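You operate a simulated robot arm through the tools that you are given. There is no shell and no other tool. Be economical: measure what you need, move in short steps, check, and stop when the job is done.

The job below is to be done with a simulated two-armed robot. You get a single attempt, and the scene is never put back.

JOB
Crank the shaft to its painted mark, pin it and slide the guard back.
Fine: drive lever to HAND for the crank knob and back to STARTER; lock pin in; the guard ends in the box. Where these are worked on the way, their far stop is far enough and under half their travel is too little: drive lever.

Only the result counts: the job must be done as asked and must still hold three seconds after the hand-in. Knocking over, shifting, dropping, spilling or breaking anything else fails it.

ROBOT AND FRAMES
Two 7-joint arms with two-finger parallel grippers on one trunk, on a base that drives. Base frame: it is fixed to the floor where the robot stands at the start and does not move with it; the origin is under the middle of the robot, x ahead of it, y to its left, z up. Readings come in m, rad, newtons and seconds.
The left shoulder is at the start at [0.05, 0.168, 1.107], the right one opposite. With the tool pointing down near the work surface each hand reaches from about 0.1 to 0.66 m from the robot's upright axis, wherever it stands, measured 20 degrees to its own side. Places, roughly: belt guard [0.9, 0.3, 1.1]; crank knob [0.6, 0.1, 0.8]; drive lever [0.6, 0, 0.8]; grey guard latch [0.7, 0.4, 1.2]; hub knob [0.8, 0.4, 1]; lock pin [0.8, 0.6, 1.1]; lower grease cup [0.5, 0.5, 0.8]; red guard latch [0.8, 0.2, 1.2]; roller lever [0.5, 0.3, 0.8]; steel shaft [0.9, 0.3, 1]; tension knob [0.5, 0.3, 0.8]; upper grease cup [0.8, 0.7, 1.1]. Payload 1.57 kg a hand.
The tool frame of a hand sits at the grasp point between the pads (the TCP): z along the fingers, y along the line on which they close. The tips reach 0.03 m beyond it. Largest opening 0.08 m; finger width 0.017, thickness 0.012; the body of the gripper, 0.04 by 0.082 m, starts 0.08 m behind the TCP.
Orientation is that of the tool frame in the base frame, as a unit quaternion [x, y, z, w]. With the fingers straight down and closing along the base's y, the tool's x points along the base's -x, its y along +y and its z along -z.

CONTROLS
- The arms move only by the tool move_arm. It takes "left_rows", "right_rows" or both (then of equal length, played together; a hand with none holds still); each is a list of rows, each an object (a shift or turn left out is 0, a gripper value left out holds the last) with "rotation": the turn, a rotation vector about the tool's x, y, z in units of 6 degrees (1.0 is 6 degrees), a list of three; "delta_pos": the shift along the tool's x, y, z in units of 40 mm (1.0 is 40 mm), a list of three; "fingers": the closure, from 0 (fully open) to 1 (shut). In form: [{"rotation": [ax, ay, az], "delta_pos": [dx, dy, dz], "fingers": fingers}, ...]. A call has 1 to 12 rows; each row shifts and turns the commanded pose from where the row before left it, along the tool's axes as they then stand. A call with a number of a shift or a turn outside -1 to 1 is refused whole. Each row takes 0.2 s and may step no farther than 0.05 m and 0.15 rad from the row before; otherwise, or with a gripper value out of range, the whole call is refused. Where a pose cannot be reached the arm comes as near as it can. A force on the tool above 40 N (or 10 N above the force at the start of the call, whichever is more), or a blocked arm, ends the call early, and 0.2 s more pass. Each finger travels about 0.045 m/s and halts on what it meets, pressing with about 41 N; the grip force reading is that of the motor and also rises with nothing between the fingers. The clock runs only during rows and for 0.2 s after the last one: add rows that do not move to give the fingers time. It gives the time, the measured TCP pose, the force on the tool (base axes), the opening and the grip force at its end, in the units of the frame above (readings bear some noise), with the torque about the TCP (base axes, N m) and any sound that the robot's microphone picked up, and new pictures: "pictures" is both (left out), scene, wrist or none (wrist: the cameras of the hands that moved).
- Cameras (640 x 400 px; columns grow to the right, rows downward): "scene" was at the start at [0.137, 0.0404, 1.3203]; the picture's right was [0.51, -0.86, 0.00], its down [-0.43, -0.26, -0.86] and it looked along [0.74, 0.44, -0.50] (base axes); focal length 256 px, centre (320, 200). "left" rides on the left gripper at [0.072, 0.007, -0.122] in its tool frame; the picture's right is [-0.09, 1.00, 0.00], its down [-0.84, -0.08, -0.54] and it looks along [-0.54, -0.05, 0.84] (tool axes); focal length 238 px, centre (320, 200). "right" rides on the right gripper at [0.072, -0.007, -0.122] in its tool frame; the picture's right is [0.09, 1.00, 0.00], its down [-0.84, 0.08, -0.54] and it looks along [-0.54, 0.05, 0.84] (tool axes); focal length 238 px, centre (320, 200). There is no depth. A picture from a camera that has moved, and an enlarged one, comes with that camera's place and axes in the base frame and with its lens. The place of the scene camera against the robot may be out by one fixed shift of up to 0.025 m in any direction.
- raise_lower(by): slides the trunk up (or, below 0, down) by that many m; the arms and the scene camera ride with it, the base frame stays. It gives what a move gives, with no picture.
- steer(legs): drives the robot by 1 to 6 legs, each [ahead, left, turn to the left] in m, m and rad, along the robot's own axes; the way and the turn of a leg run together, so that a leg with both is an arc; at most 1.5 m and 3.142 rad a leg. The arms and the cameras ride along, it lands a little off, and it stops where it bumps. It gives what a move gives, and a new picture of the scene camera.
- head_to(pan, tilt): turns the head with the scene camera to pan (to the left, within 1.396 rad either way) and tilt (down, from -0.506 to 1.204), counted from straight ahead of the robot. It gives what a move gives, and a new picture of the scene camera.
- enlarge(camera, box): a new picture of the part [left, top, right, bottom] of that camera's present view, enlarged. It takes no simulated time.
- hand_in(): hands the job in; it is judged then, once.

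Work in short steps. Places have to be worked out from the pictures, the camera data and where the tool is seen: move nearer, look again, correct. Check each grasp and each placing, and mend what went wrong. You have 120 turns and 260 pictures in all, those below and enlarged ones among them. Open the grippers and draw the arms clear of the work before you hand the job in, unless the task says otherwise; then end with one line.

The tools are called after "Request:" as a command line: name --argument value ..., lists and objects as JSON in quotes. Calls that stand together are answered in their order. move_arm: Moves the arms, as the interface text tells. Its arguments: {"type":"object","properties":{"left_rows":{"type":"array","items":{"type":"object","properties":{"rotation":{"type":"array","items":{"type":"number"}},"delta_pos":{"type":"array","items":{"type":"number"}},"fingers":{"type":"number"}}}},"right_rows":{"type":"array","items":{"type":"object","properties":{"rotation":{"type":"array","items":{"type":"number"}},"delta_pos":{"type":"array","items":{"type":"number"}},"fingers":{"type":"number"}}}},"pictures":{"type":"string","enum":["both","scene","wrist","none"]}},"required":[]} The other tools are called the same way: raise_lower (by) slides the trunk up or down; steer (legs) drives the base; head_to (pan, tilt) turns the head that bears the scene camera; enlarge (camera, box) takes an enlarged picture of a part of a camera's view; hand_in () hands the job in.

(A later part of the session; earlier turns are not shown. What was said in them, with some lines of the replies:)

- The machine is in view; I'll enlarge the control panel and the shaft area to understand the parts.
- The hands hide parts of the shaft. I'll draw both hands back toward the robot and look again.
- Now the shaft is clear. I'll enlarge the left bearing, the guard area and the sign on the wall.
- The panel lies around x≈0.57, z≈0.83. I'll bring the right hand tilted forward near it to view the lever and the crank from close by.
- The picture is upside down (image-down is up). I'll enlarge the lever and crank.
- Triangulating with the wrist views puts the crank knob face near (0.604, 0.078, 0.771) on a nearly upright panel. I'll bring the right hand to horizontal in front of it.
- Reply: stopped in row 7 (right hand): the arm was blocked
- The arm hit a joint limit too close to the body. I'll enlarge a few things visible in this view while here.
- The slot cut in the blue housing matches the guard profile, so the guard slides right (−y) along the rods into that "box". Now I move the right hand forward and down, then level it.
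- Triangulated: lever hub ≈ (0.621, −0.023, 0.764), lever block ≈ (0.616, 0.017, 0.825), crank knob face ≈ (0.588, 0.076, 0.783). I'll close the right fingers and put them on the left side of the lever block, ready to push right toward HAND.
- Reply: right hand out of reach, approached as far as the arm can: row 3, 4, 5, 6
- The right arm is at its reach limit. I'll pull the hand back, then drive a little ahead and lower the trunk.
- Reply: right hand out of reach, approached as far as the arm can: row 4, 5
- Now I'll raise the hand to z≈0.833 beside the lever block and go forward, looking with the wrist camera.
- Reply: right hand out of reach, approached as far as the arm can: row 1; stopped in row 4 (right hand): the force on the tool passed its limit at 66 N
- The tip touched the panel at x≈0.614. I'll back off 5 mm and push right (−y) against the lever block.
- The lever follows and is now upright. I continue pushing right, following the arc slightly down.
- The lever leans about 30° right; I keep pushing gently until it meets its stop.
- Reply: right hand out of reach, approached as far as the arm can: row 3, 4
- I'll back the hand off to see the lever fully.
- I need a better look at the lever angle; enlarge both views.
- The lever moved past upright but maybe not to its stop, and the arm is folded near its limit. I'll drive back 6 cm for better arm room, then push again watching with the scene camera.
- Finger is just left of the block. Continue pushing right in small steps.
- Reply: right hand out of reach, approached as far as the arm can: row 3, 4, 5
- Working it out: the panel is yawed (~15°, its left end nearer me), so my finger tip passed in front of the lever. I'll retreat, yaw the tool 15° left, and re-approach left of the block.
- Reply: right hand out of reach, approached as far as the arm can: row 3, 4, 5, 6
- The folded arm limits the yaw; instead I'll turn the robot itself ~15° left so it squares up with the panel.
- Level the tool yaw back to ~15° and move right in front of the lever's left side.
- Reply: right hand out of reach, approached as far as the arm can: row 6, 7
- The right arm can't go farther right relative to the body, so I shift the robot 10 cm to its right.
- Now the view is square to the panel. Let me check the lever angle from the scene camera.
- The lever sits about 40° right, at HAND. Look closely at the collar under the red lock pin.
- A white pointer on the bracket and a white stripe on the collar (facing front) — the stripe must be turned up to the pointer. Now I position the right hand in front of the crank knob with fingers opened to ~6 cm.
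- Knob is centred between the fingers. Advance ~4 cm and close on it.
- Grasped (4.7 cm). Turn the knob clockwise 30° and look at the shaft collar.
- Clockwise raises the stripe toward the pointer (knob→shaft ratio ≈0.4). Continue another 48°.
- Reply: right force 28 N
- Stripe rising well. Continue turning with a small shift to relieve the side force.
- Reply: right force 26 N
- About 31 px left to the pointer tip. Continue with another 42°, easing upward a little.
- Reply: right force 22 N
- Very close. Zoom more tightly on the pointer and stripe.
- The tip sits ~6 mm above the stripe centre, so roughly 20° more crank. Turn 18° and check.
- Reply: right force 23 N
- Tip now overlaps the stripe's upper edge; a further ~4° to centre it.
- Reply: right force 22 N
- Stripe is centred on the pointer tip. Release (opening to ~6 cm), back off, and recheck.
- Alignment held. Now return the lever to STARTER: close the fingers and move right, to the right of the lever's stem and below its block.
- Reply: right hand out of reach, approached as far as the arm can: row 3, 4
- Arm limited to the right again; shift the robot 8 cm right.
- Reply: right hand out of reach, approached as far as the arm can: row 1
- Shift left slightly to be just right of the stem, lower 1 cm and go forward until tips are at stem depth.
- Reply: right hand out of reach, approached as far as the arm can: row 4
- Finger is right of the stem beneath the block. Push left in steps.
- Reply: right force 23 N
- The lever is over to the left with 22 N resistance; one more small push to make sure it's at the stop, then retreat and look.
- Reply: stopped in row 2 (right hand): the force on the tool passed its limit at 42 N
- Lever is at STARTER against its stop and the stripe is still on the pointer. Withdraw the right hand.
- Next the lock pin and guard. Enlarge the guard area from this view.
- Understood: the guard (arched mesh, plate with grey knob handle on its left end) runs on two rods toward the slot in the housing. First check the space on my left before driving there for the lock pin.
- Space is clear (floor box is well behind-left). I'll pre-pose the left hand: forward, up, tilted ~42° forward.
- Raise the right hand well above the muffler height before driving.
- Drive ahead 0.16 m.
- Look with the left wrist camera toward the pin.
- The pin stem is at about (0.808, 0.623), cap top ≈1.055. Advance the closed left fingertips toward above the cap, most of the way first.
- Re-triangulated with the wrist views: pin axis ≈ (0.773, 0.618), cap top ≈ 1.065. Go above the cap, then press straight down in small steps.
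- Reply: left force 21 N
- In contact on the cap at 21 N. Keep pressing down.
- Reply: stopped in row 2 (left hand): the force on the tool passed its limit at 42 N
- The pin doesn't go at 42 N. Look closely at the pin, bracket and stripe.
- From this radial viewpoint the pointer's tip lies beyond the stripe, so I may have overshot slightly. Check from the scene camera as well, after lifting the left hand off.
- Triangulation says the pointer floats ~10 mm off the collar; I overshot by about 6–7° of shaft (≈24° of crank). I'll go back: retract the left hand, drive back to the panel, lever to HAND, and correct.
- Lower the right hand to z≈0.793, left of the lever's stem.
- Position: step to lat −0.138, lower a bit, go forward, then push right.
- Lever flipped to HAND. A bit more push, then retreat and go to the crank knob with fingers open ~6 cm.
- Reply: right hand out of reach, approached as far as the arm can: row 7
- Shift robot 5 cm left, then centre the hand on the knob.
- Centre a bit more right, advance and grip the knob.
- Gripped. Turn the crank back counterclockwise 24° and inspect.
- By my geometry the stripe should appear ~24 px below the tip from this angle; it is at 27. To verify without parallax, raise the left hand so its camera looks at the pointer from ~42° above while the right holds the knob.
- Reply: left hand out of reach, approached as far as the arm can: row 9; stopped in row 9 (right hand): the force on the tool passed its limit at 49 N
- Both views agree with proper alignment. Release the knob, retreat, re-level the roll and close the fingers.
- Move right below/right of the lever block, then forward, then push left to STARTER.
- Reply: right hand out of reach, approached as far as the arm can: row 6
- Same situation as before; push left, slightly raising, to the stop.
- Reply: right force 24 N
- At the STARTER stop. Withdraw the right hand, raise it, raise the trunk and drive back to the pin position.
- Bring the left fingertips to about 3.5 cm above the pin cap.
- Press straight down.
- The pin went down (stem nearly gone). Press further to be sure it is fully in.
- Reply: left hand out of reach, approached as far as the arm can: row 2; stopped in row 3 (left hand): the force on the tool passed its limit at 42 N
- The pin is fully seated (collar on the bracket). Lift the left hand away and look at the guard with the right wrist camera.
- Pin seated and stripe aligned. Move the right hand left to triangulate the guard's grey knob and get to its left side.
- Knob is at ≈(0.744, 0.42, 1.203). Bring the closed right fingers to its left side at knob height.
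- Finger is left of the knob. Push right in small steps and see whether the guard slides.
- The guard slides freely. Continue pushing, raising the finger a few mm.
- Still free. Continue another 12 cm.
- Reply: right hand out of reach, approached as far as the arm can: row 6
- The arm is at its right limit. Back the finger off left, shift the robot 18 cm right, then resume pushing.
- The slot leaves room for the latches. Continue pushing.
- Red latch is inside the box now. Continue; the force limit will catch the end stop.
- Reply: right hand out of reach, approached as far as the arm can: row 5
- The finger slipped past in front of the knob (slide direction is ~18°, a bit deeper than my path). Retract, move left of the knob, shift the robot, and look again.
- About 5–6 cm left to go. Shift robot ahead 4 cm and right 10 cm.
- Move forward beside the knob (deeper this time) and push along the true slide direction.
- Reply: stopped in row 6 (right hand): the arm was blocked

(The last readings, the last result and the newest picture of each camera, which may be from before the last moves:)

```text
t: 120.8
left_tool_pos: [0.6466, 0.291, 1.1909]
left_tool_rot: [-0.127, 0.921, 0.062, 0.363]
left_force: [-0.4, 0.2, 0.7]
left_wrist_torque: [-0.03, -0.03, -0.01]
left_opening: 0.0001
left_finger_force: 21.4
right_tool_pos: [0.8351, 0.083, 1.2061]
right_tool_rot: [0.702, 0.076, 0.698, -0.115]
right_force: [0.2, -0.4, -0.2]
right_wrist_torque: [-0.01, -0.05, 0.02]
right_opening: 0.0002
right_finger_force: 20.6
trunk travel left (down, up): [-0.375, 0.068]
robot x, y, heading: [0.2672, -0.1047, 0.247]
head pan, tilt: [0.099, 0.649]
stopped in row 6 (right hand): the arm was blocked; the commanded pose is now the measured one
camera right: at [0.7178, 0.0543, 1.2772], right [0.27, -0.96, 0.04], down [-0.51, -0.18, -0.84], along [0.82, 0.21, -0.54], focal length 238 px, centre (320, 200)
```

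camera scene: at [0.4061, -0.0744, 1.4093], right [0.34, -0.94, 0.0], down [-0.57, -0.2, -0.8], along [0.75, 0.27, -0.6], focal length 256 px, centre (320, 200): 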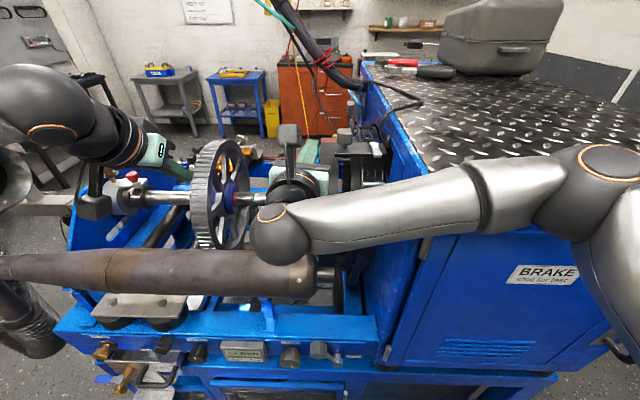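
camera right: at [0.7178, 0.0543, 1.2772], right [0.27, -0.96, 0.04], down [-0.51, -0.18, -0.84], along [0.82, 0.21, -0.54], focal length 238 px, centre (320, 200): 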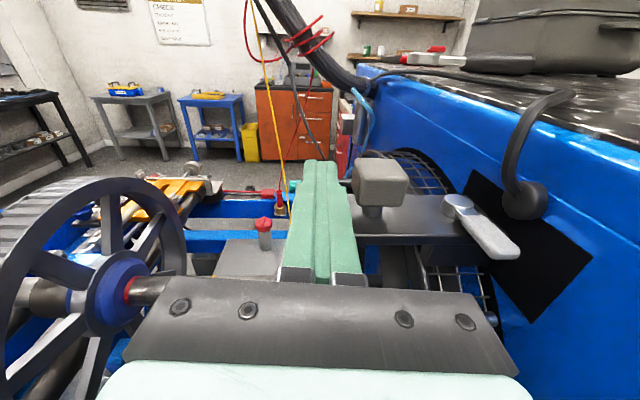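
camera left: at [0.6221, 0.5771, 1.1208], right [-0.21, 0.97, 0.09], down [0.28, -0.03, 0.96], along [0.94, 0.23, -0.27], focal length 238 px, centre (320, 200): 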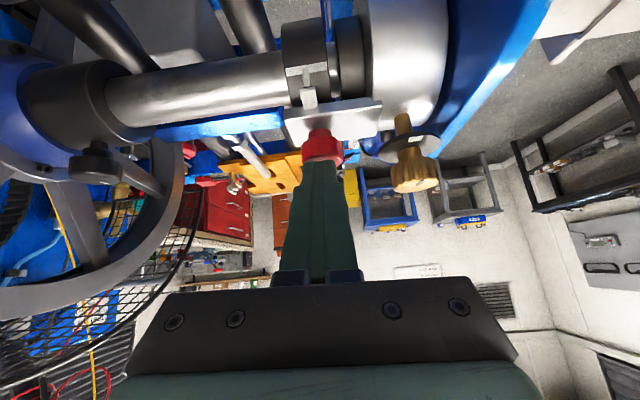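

The arm got blocked by something other than the knob; check the scene for forearm contact with the housing.

Request:
head_to --pan -0.3 --tilt 0.65

```text
t: 121.7
left_tool_pos: [0.6456, 0.2911, 1.1901]
left_tool_rot: [-0.127, 0.921, 0.061, 0.364]
left_force: [0.1, -0.3, -0.4]
left_wrist_torque: [-0.01, 0.03, 0.04]
left_opening: 0.0002
left_finger_force: 21.6
right_tool_pos: [0.8379, 0.0814, 1.2072]
right_tool_rot: [0.702, 0.075, 0.699, -0.113]
right_force: [0.0, 0.0, 0.0]
right_wrist_torque: [0.05, -0.03, -0.01]
right_opening: 0.0
right_finger_force: 20.7
trunk travel left (down, up): [-0.375, 0.068]
robot x, y, heading: [0.27, -0.1082, 0.248]
head pan, tilt: [-0.3, 0.649]
camera scene: at [0.3967, -0.1023, 1.4108], right [-0.05, -1.0, 0.0], down [-0.59, 0.03, -0.8], along [0.8, -0.04, -0.59], focal length 256 px, centre (320, 200)
```

scene: 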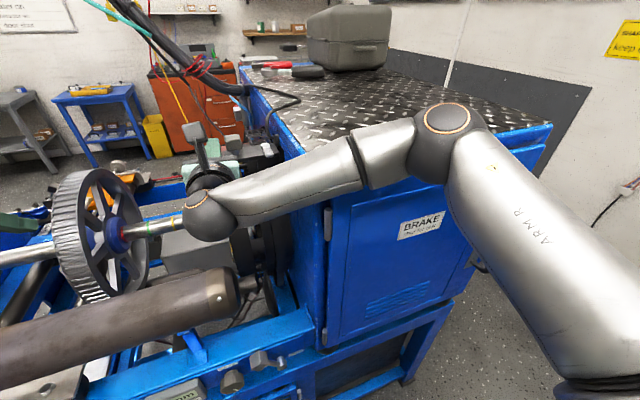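

The right forearm is pressed against the housing's corner. I'll retract, raise the hand and trunk, and pitch the tool down ~36° so the forearm passes above the housing.

Request:
move_arm --right_rows '[{"delta_pos": [0.3, -0.5, -0.8]}, {"delta_pos": [0.5, -0.5, -0.8]}, {"delta_pos": [1, 0, 0]}, {"delta_pos": [1, 0, 0]}, {"rotation": [0, -1, 0]}, {"rotation": [0, -1, 0]}, {"rotation": [0, -1, 0]}, {"rotation": [0, -1, 0]}, {"rotation": [0, -1, 0]}, {"rotation": [0, -1, 0]}]' --pictures "none"

Request:
raise_lower --by 0.065

Request:
head_to --pan -0.1 --tilt 0.65

Request:
enlarge --camera "right" --box '[0, 0, 640, 400]'

```text
t: 123.9
left_tool_pos: [0.6571, 0.2879, 1.187]
left_tool_rot: [-0.124, 0.922, 0.063, 0.36]
left_force: [-0.3, 0.1, 0.6]
left_wrist_torque: [0.0, -0.01, 0.02]
left_opening: 0.0
left_finger_force: 21.1
right_tool_pos: [0.7841, 0.0894, 1.3116]
right_tool_rot: [0.888, 0.1, 0.441, -0.083]
right_force: [0.1, 0.0, 0.6]
right_wrist_torque: [0.0, 0.0, -0.02]
right_opening: 0.0
right_finger_force: 21.2
trunk travel left (down, up): [-0.375, 0.068]
robot x, y, heading: [0.2646, -0.1084, 0.246]
head pan, tilt: [-0.3, 0.649]
```

```text
t: 124.9
left_tool_pos: [0.6572, 0.2865, 1.2532]
left_tool_rot: [-0.125, 0.923, 0.063, 0.359]
left_force: [0.4, 0.5, 0.7]
left_wrist_torque: [0.03, 0.03, -0.03]
left_opening: 0.0002
left_finger_force: 21.2
right_tool_pos: [0.7847, 0.0881, 1.3784]
right_tool_rot: [0.887, 0.1, 0.442, -0.083]
right_force: [-0.8, 0.6, -0.7]
right_wrist_torque: [0.01, -0.02, -0.01]
right_opening: 0.0
right_finger_force: 21.7
trunk travel left (down, up): [-0.44, 0.003]
robot x, y, heading: [0.2637, -0.1058, 0.25]
head pan, tilt: [-0.3, 0.649]
```

```text
t: 125.7
left_tool_pos: [0.6571, 0.287, 1.2538]
left_tool_rot: [-0.125, 0.923, 0.064, 0.359]
left_force: [0.6, 0.5, 0.5]
left_wrist_torque: [0.02, -0.01, 0.0]
left_opening: 0.0001
left_finger_force: 21.3
right_tool_pos: [0.7845, 0.0888, 1.3777]
right_tool_rot: [0.888, 0.099, 0.441, -0.083]
right_force: [0.3, -0.3, -0.4]
right_wrist_torque: [-0.03, 0.01, 0.04]
right_opening: 0.0001
right_finger_force: 21.3
trunk travel left (down, up): [-0.44, 0.003]
robot x, y, heading: [0.2672, -0.1066, 0.251]
head pan, tilt: [-0.099, 0.649]
camera scene: at [0.4096, -0.0901, 1.4743], right [0.15, -0.99, 0.0], down [-0.6, -0.09, -0.8], along [0.79, 0.12, -0.6], focal length 256 px, centre (320, 200)
```

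scene: 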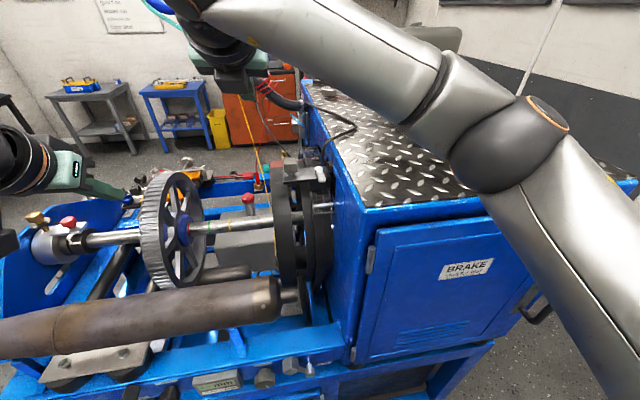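

```text
1.00 times, centred on (320, 200) of right (not enlarged: the box is as wide or as high as the picture)
camera zoom: at [0.7313, 0.0756, 1.5072], right [0.3, -0.95, 0.01], down [-0.89, -0.29, -0.35], along [0.34, 0.09, -0.94], focal length 238 px, centre (320, 200)
```

zoom: 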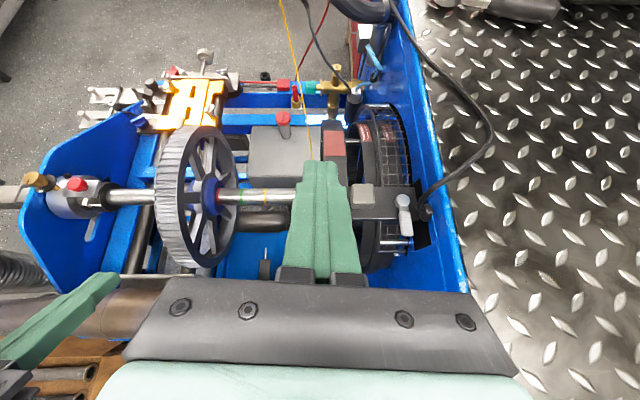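

Clear of the housing now. Lower the fingertips beside the knob's left side.

Request:
move_arm --right_rows '[{"delta_pos": [-0.5, 0.1, 0.66]}, {"delta_pos": [-0.5, 0.1, 0.66]}, {"delta_pos": [-0.5, 0.1, 0.66]}, {"delta_pos": [-0.5, 0.1, 0.66]}, {"delta_pos": [-0.5, 0.1, 0.66]}]' --pictures "wrist"

```text
t: 126.9
left_tool_pos: [0.6575, 0.2863, 1.2531]
left_tool_rot: [-0.126, 0.923, 0.064, 0.359]
left_force: [0.2, -0.5, 0.0]
left_wrist_torque: [-0.01, 0.01, 0.01]
left_opening: 0.0
left_finger_force: 21.0
right_tool_pos: [0.8307, 0.0909, 1.2185]
right_tool_rot: [0.888, 0.099, 0.441, -0.083]
right_force: [0.0, 0.4, 0.1]
right_wrist_torque: [0.0, -0.01, -0.02]
right_opening: 0.0
right_finger_force: 21.3
trunk travel left (down, up): [-0.44, 0.003]
robot x, y, heading: [0.266, -0.1092, 0.247]
head pan, tilt: [-0.099, 0.649]
camera right: at [0.779, 0.077, 1.3486], right [0.3, -0.95, 0.01], down [-0.89, -0.29, -0.35], along [0.34, 0.09, -0.94], focal length 238 px, centre (320, 200)
```

right: 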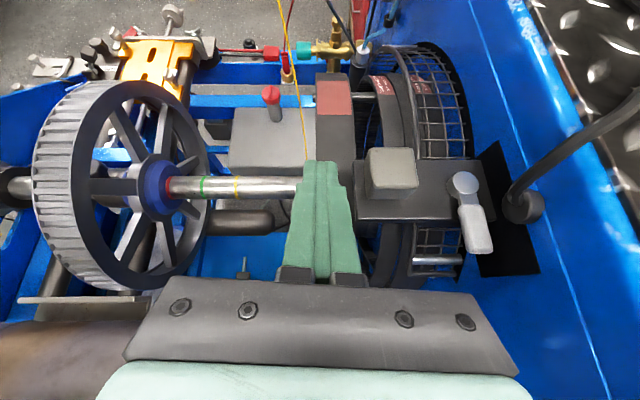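

Push right along the slide direction.

Request:
move_arm --right_rows '[{"delta_pos": [0.035, 0.4, 0]}, {"delta_pos": [0.035, 0.4, 0]}, {"delta_pos": [0.035, 0.4, 0]}, {"delta_pos": [0.035, 0.4, 0]}, {"delta_pos": [0.035, 0.4, 0]}]' --pictures "wrist"

```text
t: 128.1
left_tool_pos: [0.6574, 0.2899, 1.2523]
left_tool_rot: [-0.126, 0.923, 0.065, 0.359]
left_force: [0.4, -0.1, 0.3]
left_wrist_torque: [0.03, 0.0, 0.05]
left_opening: 0.0
left_finger_force: 21.8
right_tool_pos: [0.8452, 0.0343, 1.2198]
right_tool_rot: [0.884, 0.118, 0.44, -0.101]
right_force: [2.3, 19.8, -0.7]
right_wrist_torque: [0.14, 0.0, 0.4]
right_opening: 0.0001
right_finger_force: 20.9
trunk travel left (down, up): [-0.44, 0.003]
robot x, y, heading: [0.2652, -0.1061, 0.245]
head pan, tilt: [-0.099, 0.649]
stopped in row 5 (right hand): the force on the tool passed its limit at 44 N (the readings are from after the stop); the commanded pose is now the measured one
camera right: at [0.7938, 0.0175, 1.349], right [0.35, -0.94, 0.0], down [-0.88, -0.33, -0.36], along [0.34, 0.13, -0.93], focal length 238 px, centre (320, 200)
```

right: 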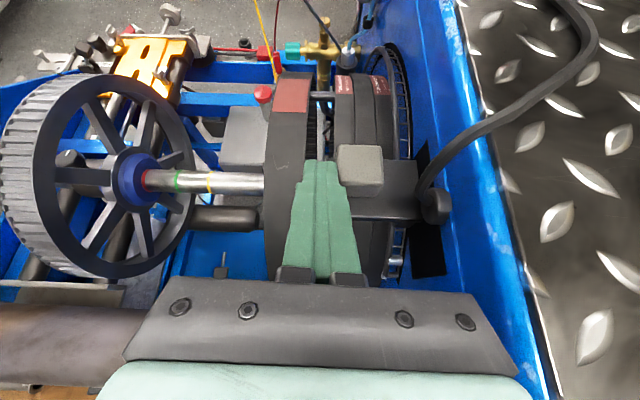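

Force stop at 44 N after ~0.42 m total travel. Zoom to see whether the guard is fully inside.

Request:
enlarge --camera "right" --box '[330, 30, 490, 300]'

Request:
enlarge --camera "scene" --box '[230, 120, 390, 320]'

```text
1.48 times, centred on (410, 165) of right
camera zoom: at [0.7938, 0.0175, 1.349], right [0.35, -0.94, 0.0], down [-0.88, -0.33, -0.36], along [0.34, 0.13, -0.93], focal length 353 px, centre (187, 252)
```

zoom: 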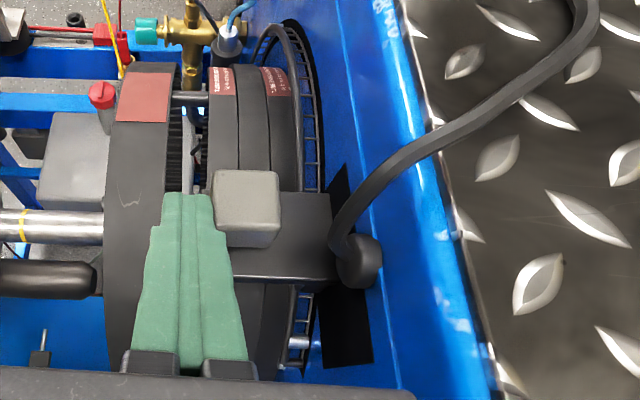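

```text
2.00 times, centred on (310, 220) of scene
camera zoom: at [0.4117, -0.0881, 1.4741], right [0.15, -0.99, 0.0], down [-0.6, -0.09, -0.8], along [0.79, 0.12, -0.61], focal length 512 px, centre (340, 160)
```

zoom: 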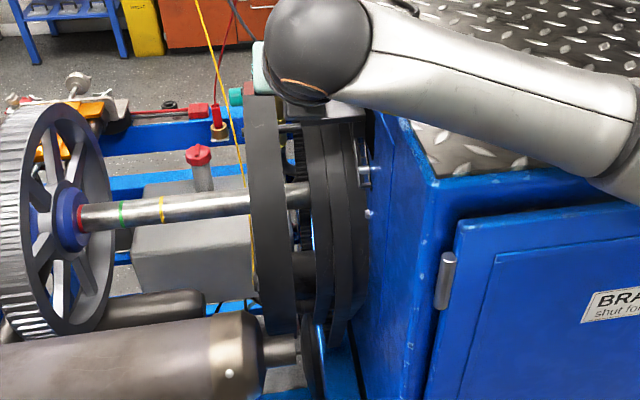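

The mesh's last cell is still outside. Try another careful push to see whether it is really at the end stop.

Request:
move_arm --right_rows '[{"delta_pos": [0, -0.3, 0]}, {}, {"delta_pos": [0.02, 0.25, 0]}, {"delta_pos": [0.02, 0.2, 0]}, {"delta_pos": [0.02, 0.2, 0]}, {"delta_pos": [0.02, 0.2, 0]}]' --pictures "wrist"

```text
t: 129.3
left_tool_pos: [0.6568, 0.2907, 1.2526]
left_tool_rot: [-0.127, 0.923, 0.065, 0.358]
left_force: [0.8, -0.5, 1.1]
left_wrist_torque: [0.06, 0.01, 0.02]
left_opening: 0.0
left_finger_force: 21.2
right_tool_pos: [0.8442, 0.0342, 1.2209]
right_tool_rot: [0.881, 0.127, 0.442, -0.112]
right_force: [2.0, 17.3, 0.7]
right_wrist_torque: [0.14, -0.03, 0.26]
right_opening: 0.0001
right_finger_force: 21.2
trunk travel left (down, up): [-0.44, 0.003]
robot x, y, heading: [0.2709, -0.1056, 0.257]
head pan, tilt: [-0.099, 0.649]
stopped in row 6 (right hand): the force on the tool passed its limit at 42 N (the readings are from after the stop); the commanded pose is now the measured one
camera right: at [0.793, 0.0136, 1.351], right [0.38, -0.93, -0.01], down [-0.86, -0.35, -0.36], along [0.33, 0.15, -0.93], focal length 238 px, centre (320, 200)
```

right: 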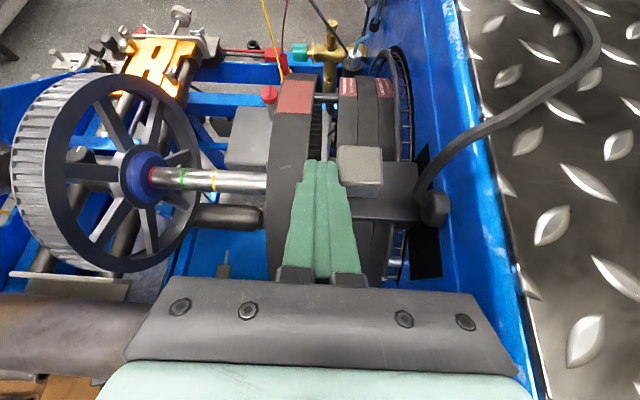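

Firm stop at the same place. Back the hand away and inspect the guard and slot from a clear view.

Request:
move_arm --right_rows '[{"delta_pos": [0.1, -0.6, 0]}, {"delta_pos": [0.6, -0.6, -0.5]}, {"delta_pos": [0.7, -0.5, -0.7]}, {"delta_pos": [0.7, -0.5, -0.7]}]' --pictures "wrist"

Request:
enlarge --camera "right" --box '[340, 60, 500, 280]'

```text
t: 130.3
left_tool_pos: [0.6552, 0.2902, 1.2534]
left_tool_rot: [-0.126, 0.922, 0.064, 0.359]
left_force: [-0.2, 0.1, 0.6]
left_wrist_torque: [0.0, -0.01, -0.02]
left_opening: 0.0
left_finger_force: 20.8
right_tool_pos: [0.8091, 0.1017, 1.3432]
right_tool_rot: [0.882, 0.123, 0.442, -0.107]
right_force: [-0.5, -0.4, -0.2]
right_wrist_torque: [-0.04, 0.02, -0.01]
right_opening: 0.0
right_finger_force: 21.5
trunk travel left (down, up): [-0.44, 0.003]
robot x, y, heading: [0.2637, -0.1021, 0.251]
head pan, tilt: [-0.099, 0.649]
camera right: at [0.7575, 0.082, 1.4714], right [0.36, -0.93, -0.01], down [-0.87, -0.34, -0.36], along [0.34, 0.14, -0.93], focal length 238 px, centre (320, 200)
```

right: 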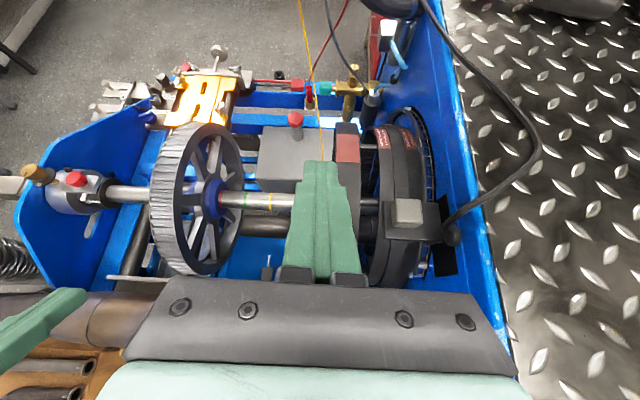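

```text
1.82 times, centred on (420, 170) of right
camera zoom: at [0.7575, 0.082, 1.4714], right [0.36, -0.93, -0.01], down [-0.87, -0.34, -0.36], along [0.34, 0.14, -0.93], focal length 433 px, centre (138, 254)
```

zoom: 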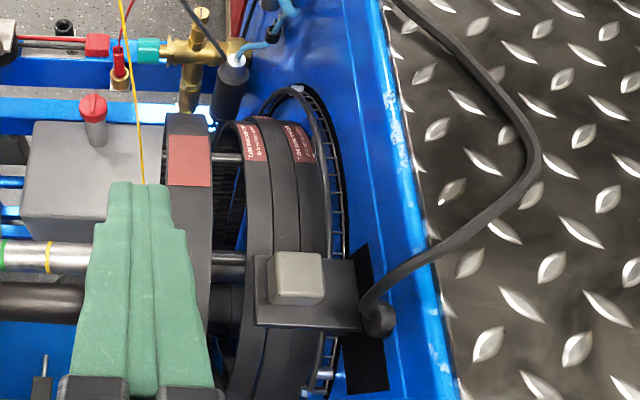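

The guard is fully in save its end rim and handle, at its stop. Withdraw: open the grippers, drive back, and check everything.

Request:
move_arm --right_rows '[{"delta_pos": [0.5, 0, -0.8]}, {"delta_pos": [0.3, 0, -0.9], "fingers": 0}, {}, {}]' --left_rows '[{"delta_pos": [0.3, 0, -0.9]}, {"delta_pos": [0.6, 0, -0.75], "fingers": 0}, {}, {}]' --pictures "none"

Request:
steer --legs '[[-0.3, 0, 0]]'

Request:
head_to --pan 0.2 --tilt 0.5

```text
t: 131.3
left_tool_pos: [0.5879, 0.2688, 1.2761]
left_tool_rot: [-0.127, 0.922, 0.064, 0.359]
left_force: [-0.6, -0.4, -0.4]
left_wrist_torque: [-0.01, 0.01, 0.03]
left_opening: 0.0677
left_finger_force: 0.1
right_tool_pos: [0.7781, 0.0839, 1.4073]
right_tool_rot: [0.882, 0.123, 0.442, -0.107]
right_force: [-0.2, 0.0, -0.2]
right_wrist_torque: [0.02, 0.01, -0.03]
right_opening: 0.0678
right_finger_force: 0.0
trunk travel left (down, up): [-0.44, 0.003]
robot x, y, heading: [0.2672, -0.1103, 0.252]
head pan, tilt: [-0.099, 0.649]
```

```text
t: 133.3
left_tool_pos: [0.3014, 0.1963, 1.276]
left_tool_rot: [-0.128, 0.922, 0.065, 0.359]
left_force: [0.3, 0.6, 0.7]
left_wrist_torque: [0.01, -0.03, 0.01]
left_opening: 0.0801
left_finger_force: 0.0
right_tool_pos: [0.4906, 0.009, 1.4065]
right_tool_rot: [0.882, 0.122, 0.442, -0.106]
right_force: [1.2, -1.1, -0.1]
right_wrist_torque: [-0.01, 0.0, 0.02]
right_opening: 0.0798
right_finger_force: 0.0
trunk travel left (down, up): [-0.44, 0.003]
robot x, y, heading: [-0.0213, -0.1779, 0.251]
head pan, tilt: [-0.099, 0.649]
camera scene: at [0.1219, -0.1624, 1.4744], right [0.15, -0.99, 0.0], down [-0.6, -0.09, -0.8], along [0.79, 0.12, -0.6], focal length 256 px, centre (320, 200)
```

scene: 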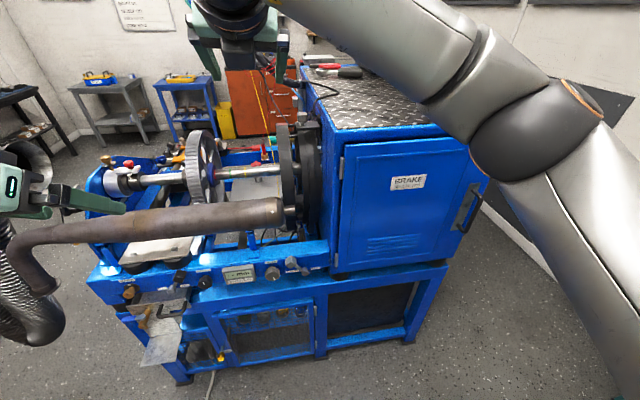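

```text
t: 134.1
left_tool_pos: [0.3021, 0.1963, 1.276]
left_tool_rot: [-0.127, 0.922, 0.065, 0.359]
left_force: [0.1, -0.4, 0.4]
left_wrist_torque: [0.01, 0.0, -0.02]
left_opening: 0.0798
left_finger_force: 0.0
right_tool_pos: [0.4914, 0.0098, 1.4078]
right_tool_rot: [0.882, 0.123, 0.441, -0.107]
right_force: [0.2, -0.9, 0.6]
right_wrist_torque: [-0.01, -0.01, 0.02]
right_opening: 0.0801
right_finger_force: 0.0
trunk travel left (down, up): [-0.44, 0.003]
robot x, y, heading: [-0.0215, -0.1768, 0.254]
head pan, tilt: [0.201, 0.499]
camera scene: at [0.1187, -0.1356, 1.4876], right [0.44, -0.9, 0.0], down [-0.43, -0.21, -0.88], along [0.79, 0.38, -0.48], focal length 256 px, centre (320, 200)
```

scene: 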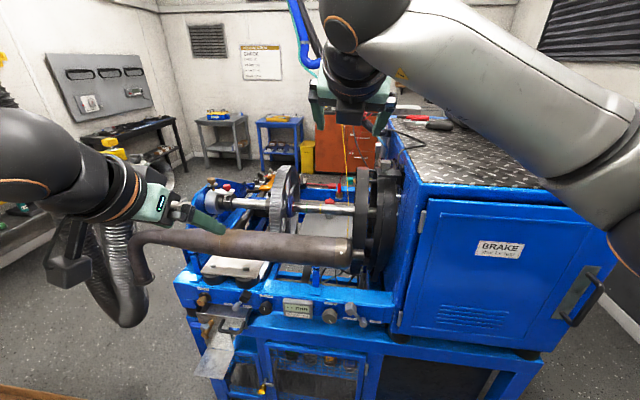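

Final check of guard, pin, stripe and lever.

Request:
enlarge --camera "scene" --box '[340, 130, 440, 230]'

Request:
enlarge --camera "scene" --box '[200, 170, 260, 220]'

Request:
enlarge --camera "scene" --box '[270, 280, 400, 350]'

```text
4.00 times, centred on (390, 180) of scene
camera zoom: at [0.1187, -0.1356, 1.4876], right [0.44, -0.9, 0.0], down [-0.43, -0.21, -0.88], along [0.79, 0.38, -0.48], focal length 1024 px, centre (40, 280)
```

zoom: 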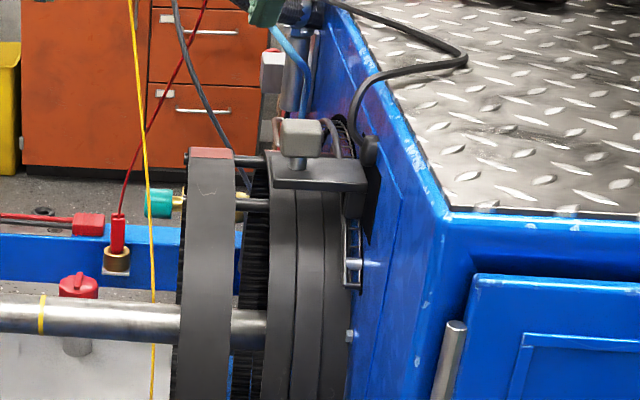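

```text
8.00 times, centred on (230, 195) of scene
camera zoom: at [0.1187, -0.1356, 1.4876], right [0.44, -0.9, 0.0], down [-0.43, -0.21, -0.88], along [0.79, 0.38, -0.48], focal length 2048 px, centre (1040, 240)
```

zoom: 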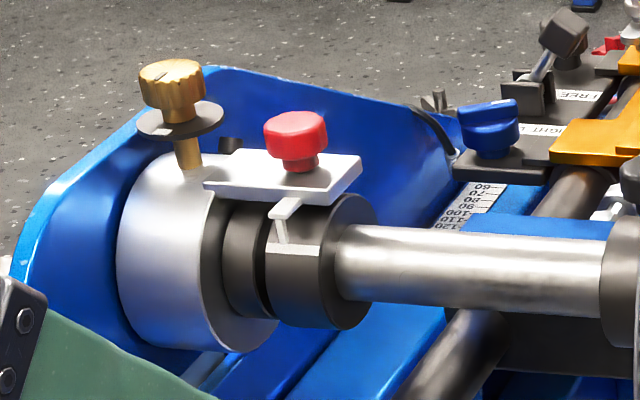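

```text
4.92 times, centred on (335, 315) of scene
camera zoom: at [0.1187, -0.1356, 1.4876], right [0.44, -0.9, 0.0], down [-0.43, -0.21, -0.88], along [0.79, 0.38, -0.48], focal length 1260 px, centre (246, -366)
```

zoom: 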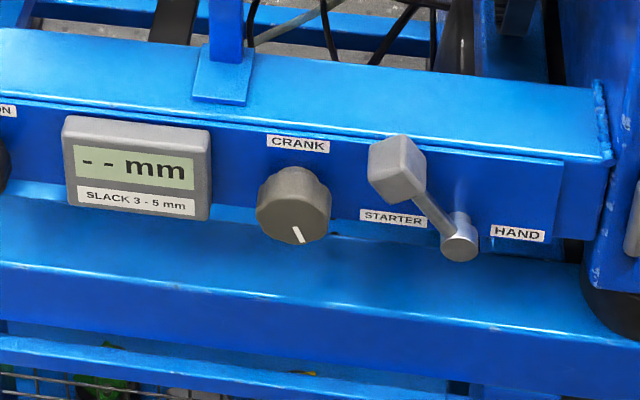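

All set: lever at STARTER, stripe on the pointer, pin seated, guard in the box, grippers open and clear. Handing in.

Request:
hand_in

```text
The job is handed in.
```

I finished all the steps and handed the job in. The shaft is cranked to its mark, the lock pin is fully in and the drive lever is back at STARTER. The guard is in the box against its stop, with only its end rim (about 1.5 cm) and handle still outside.
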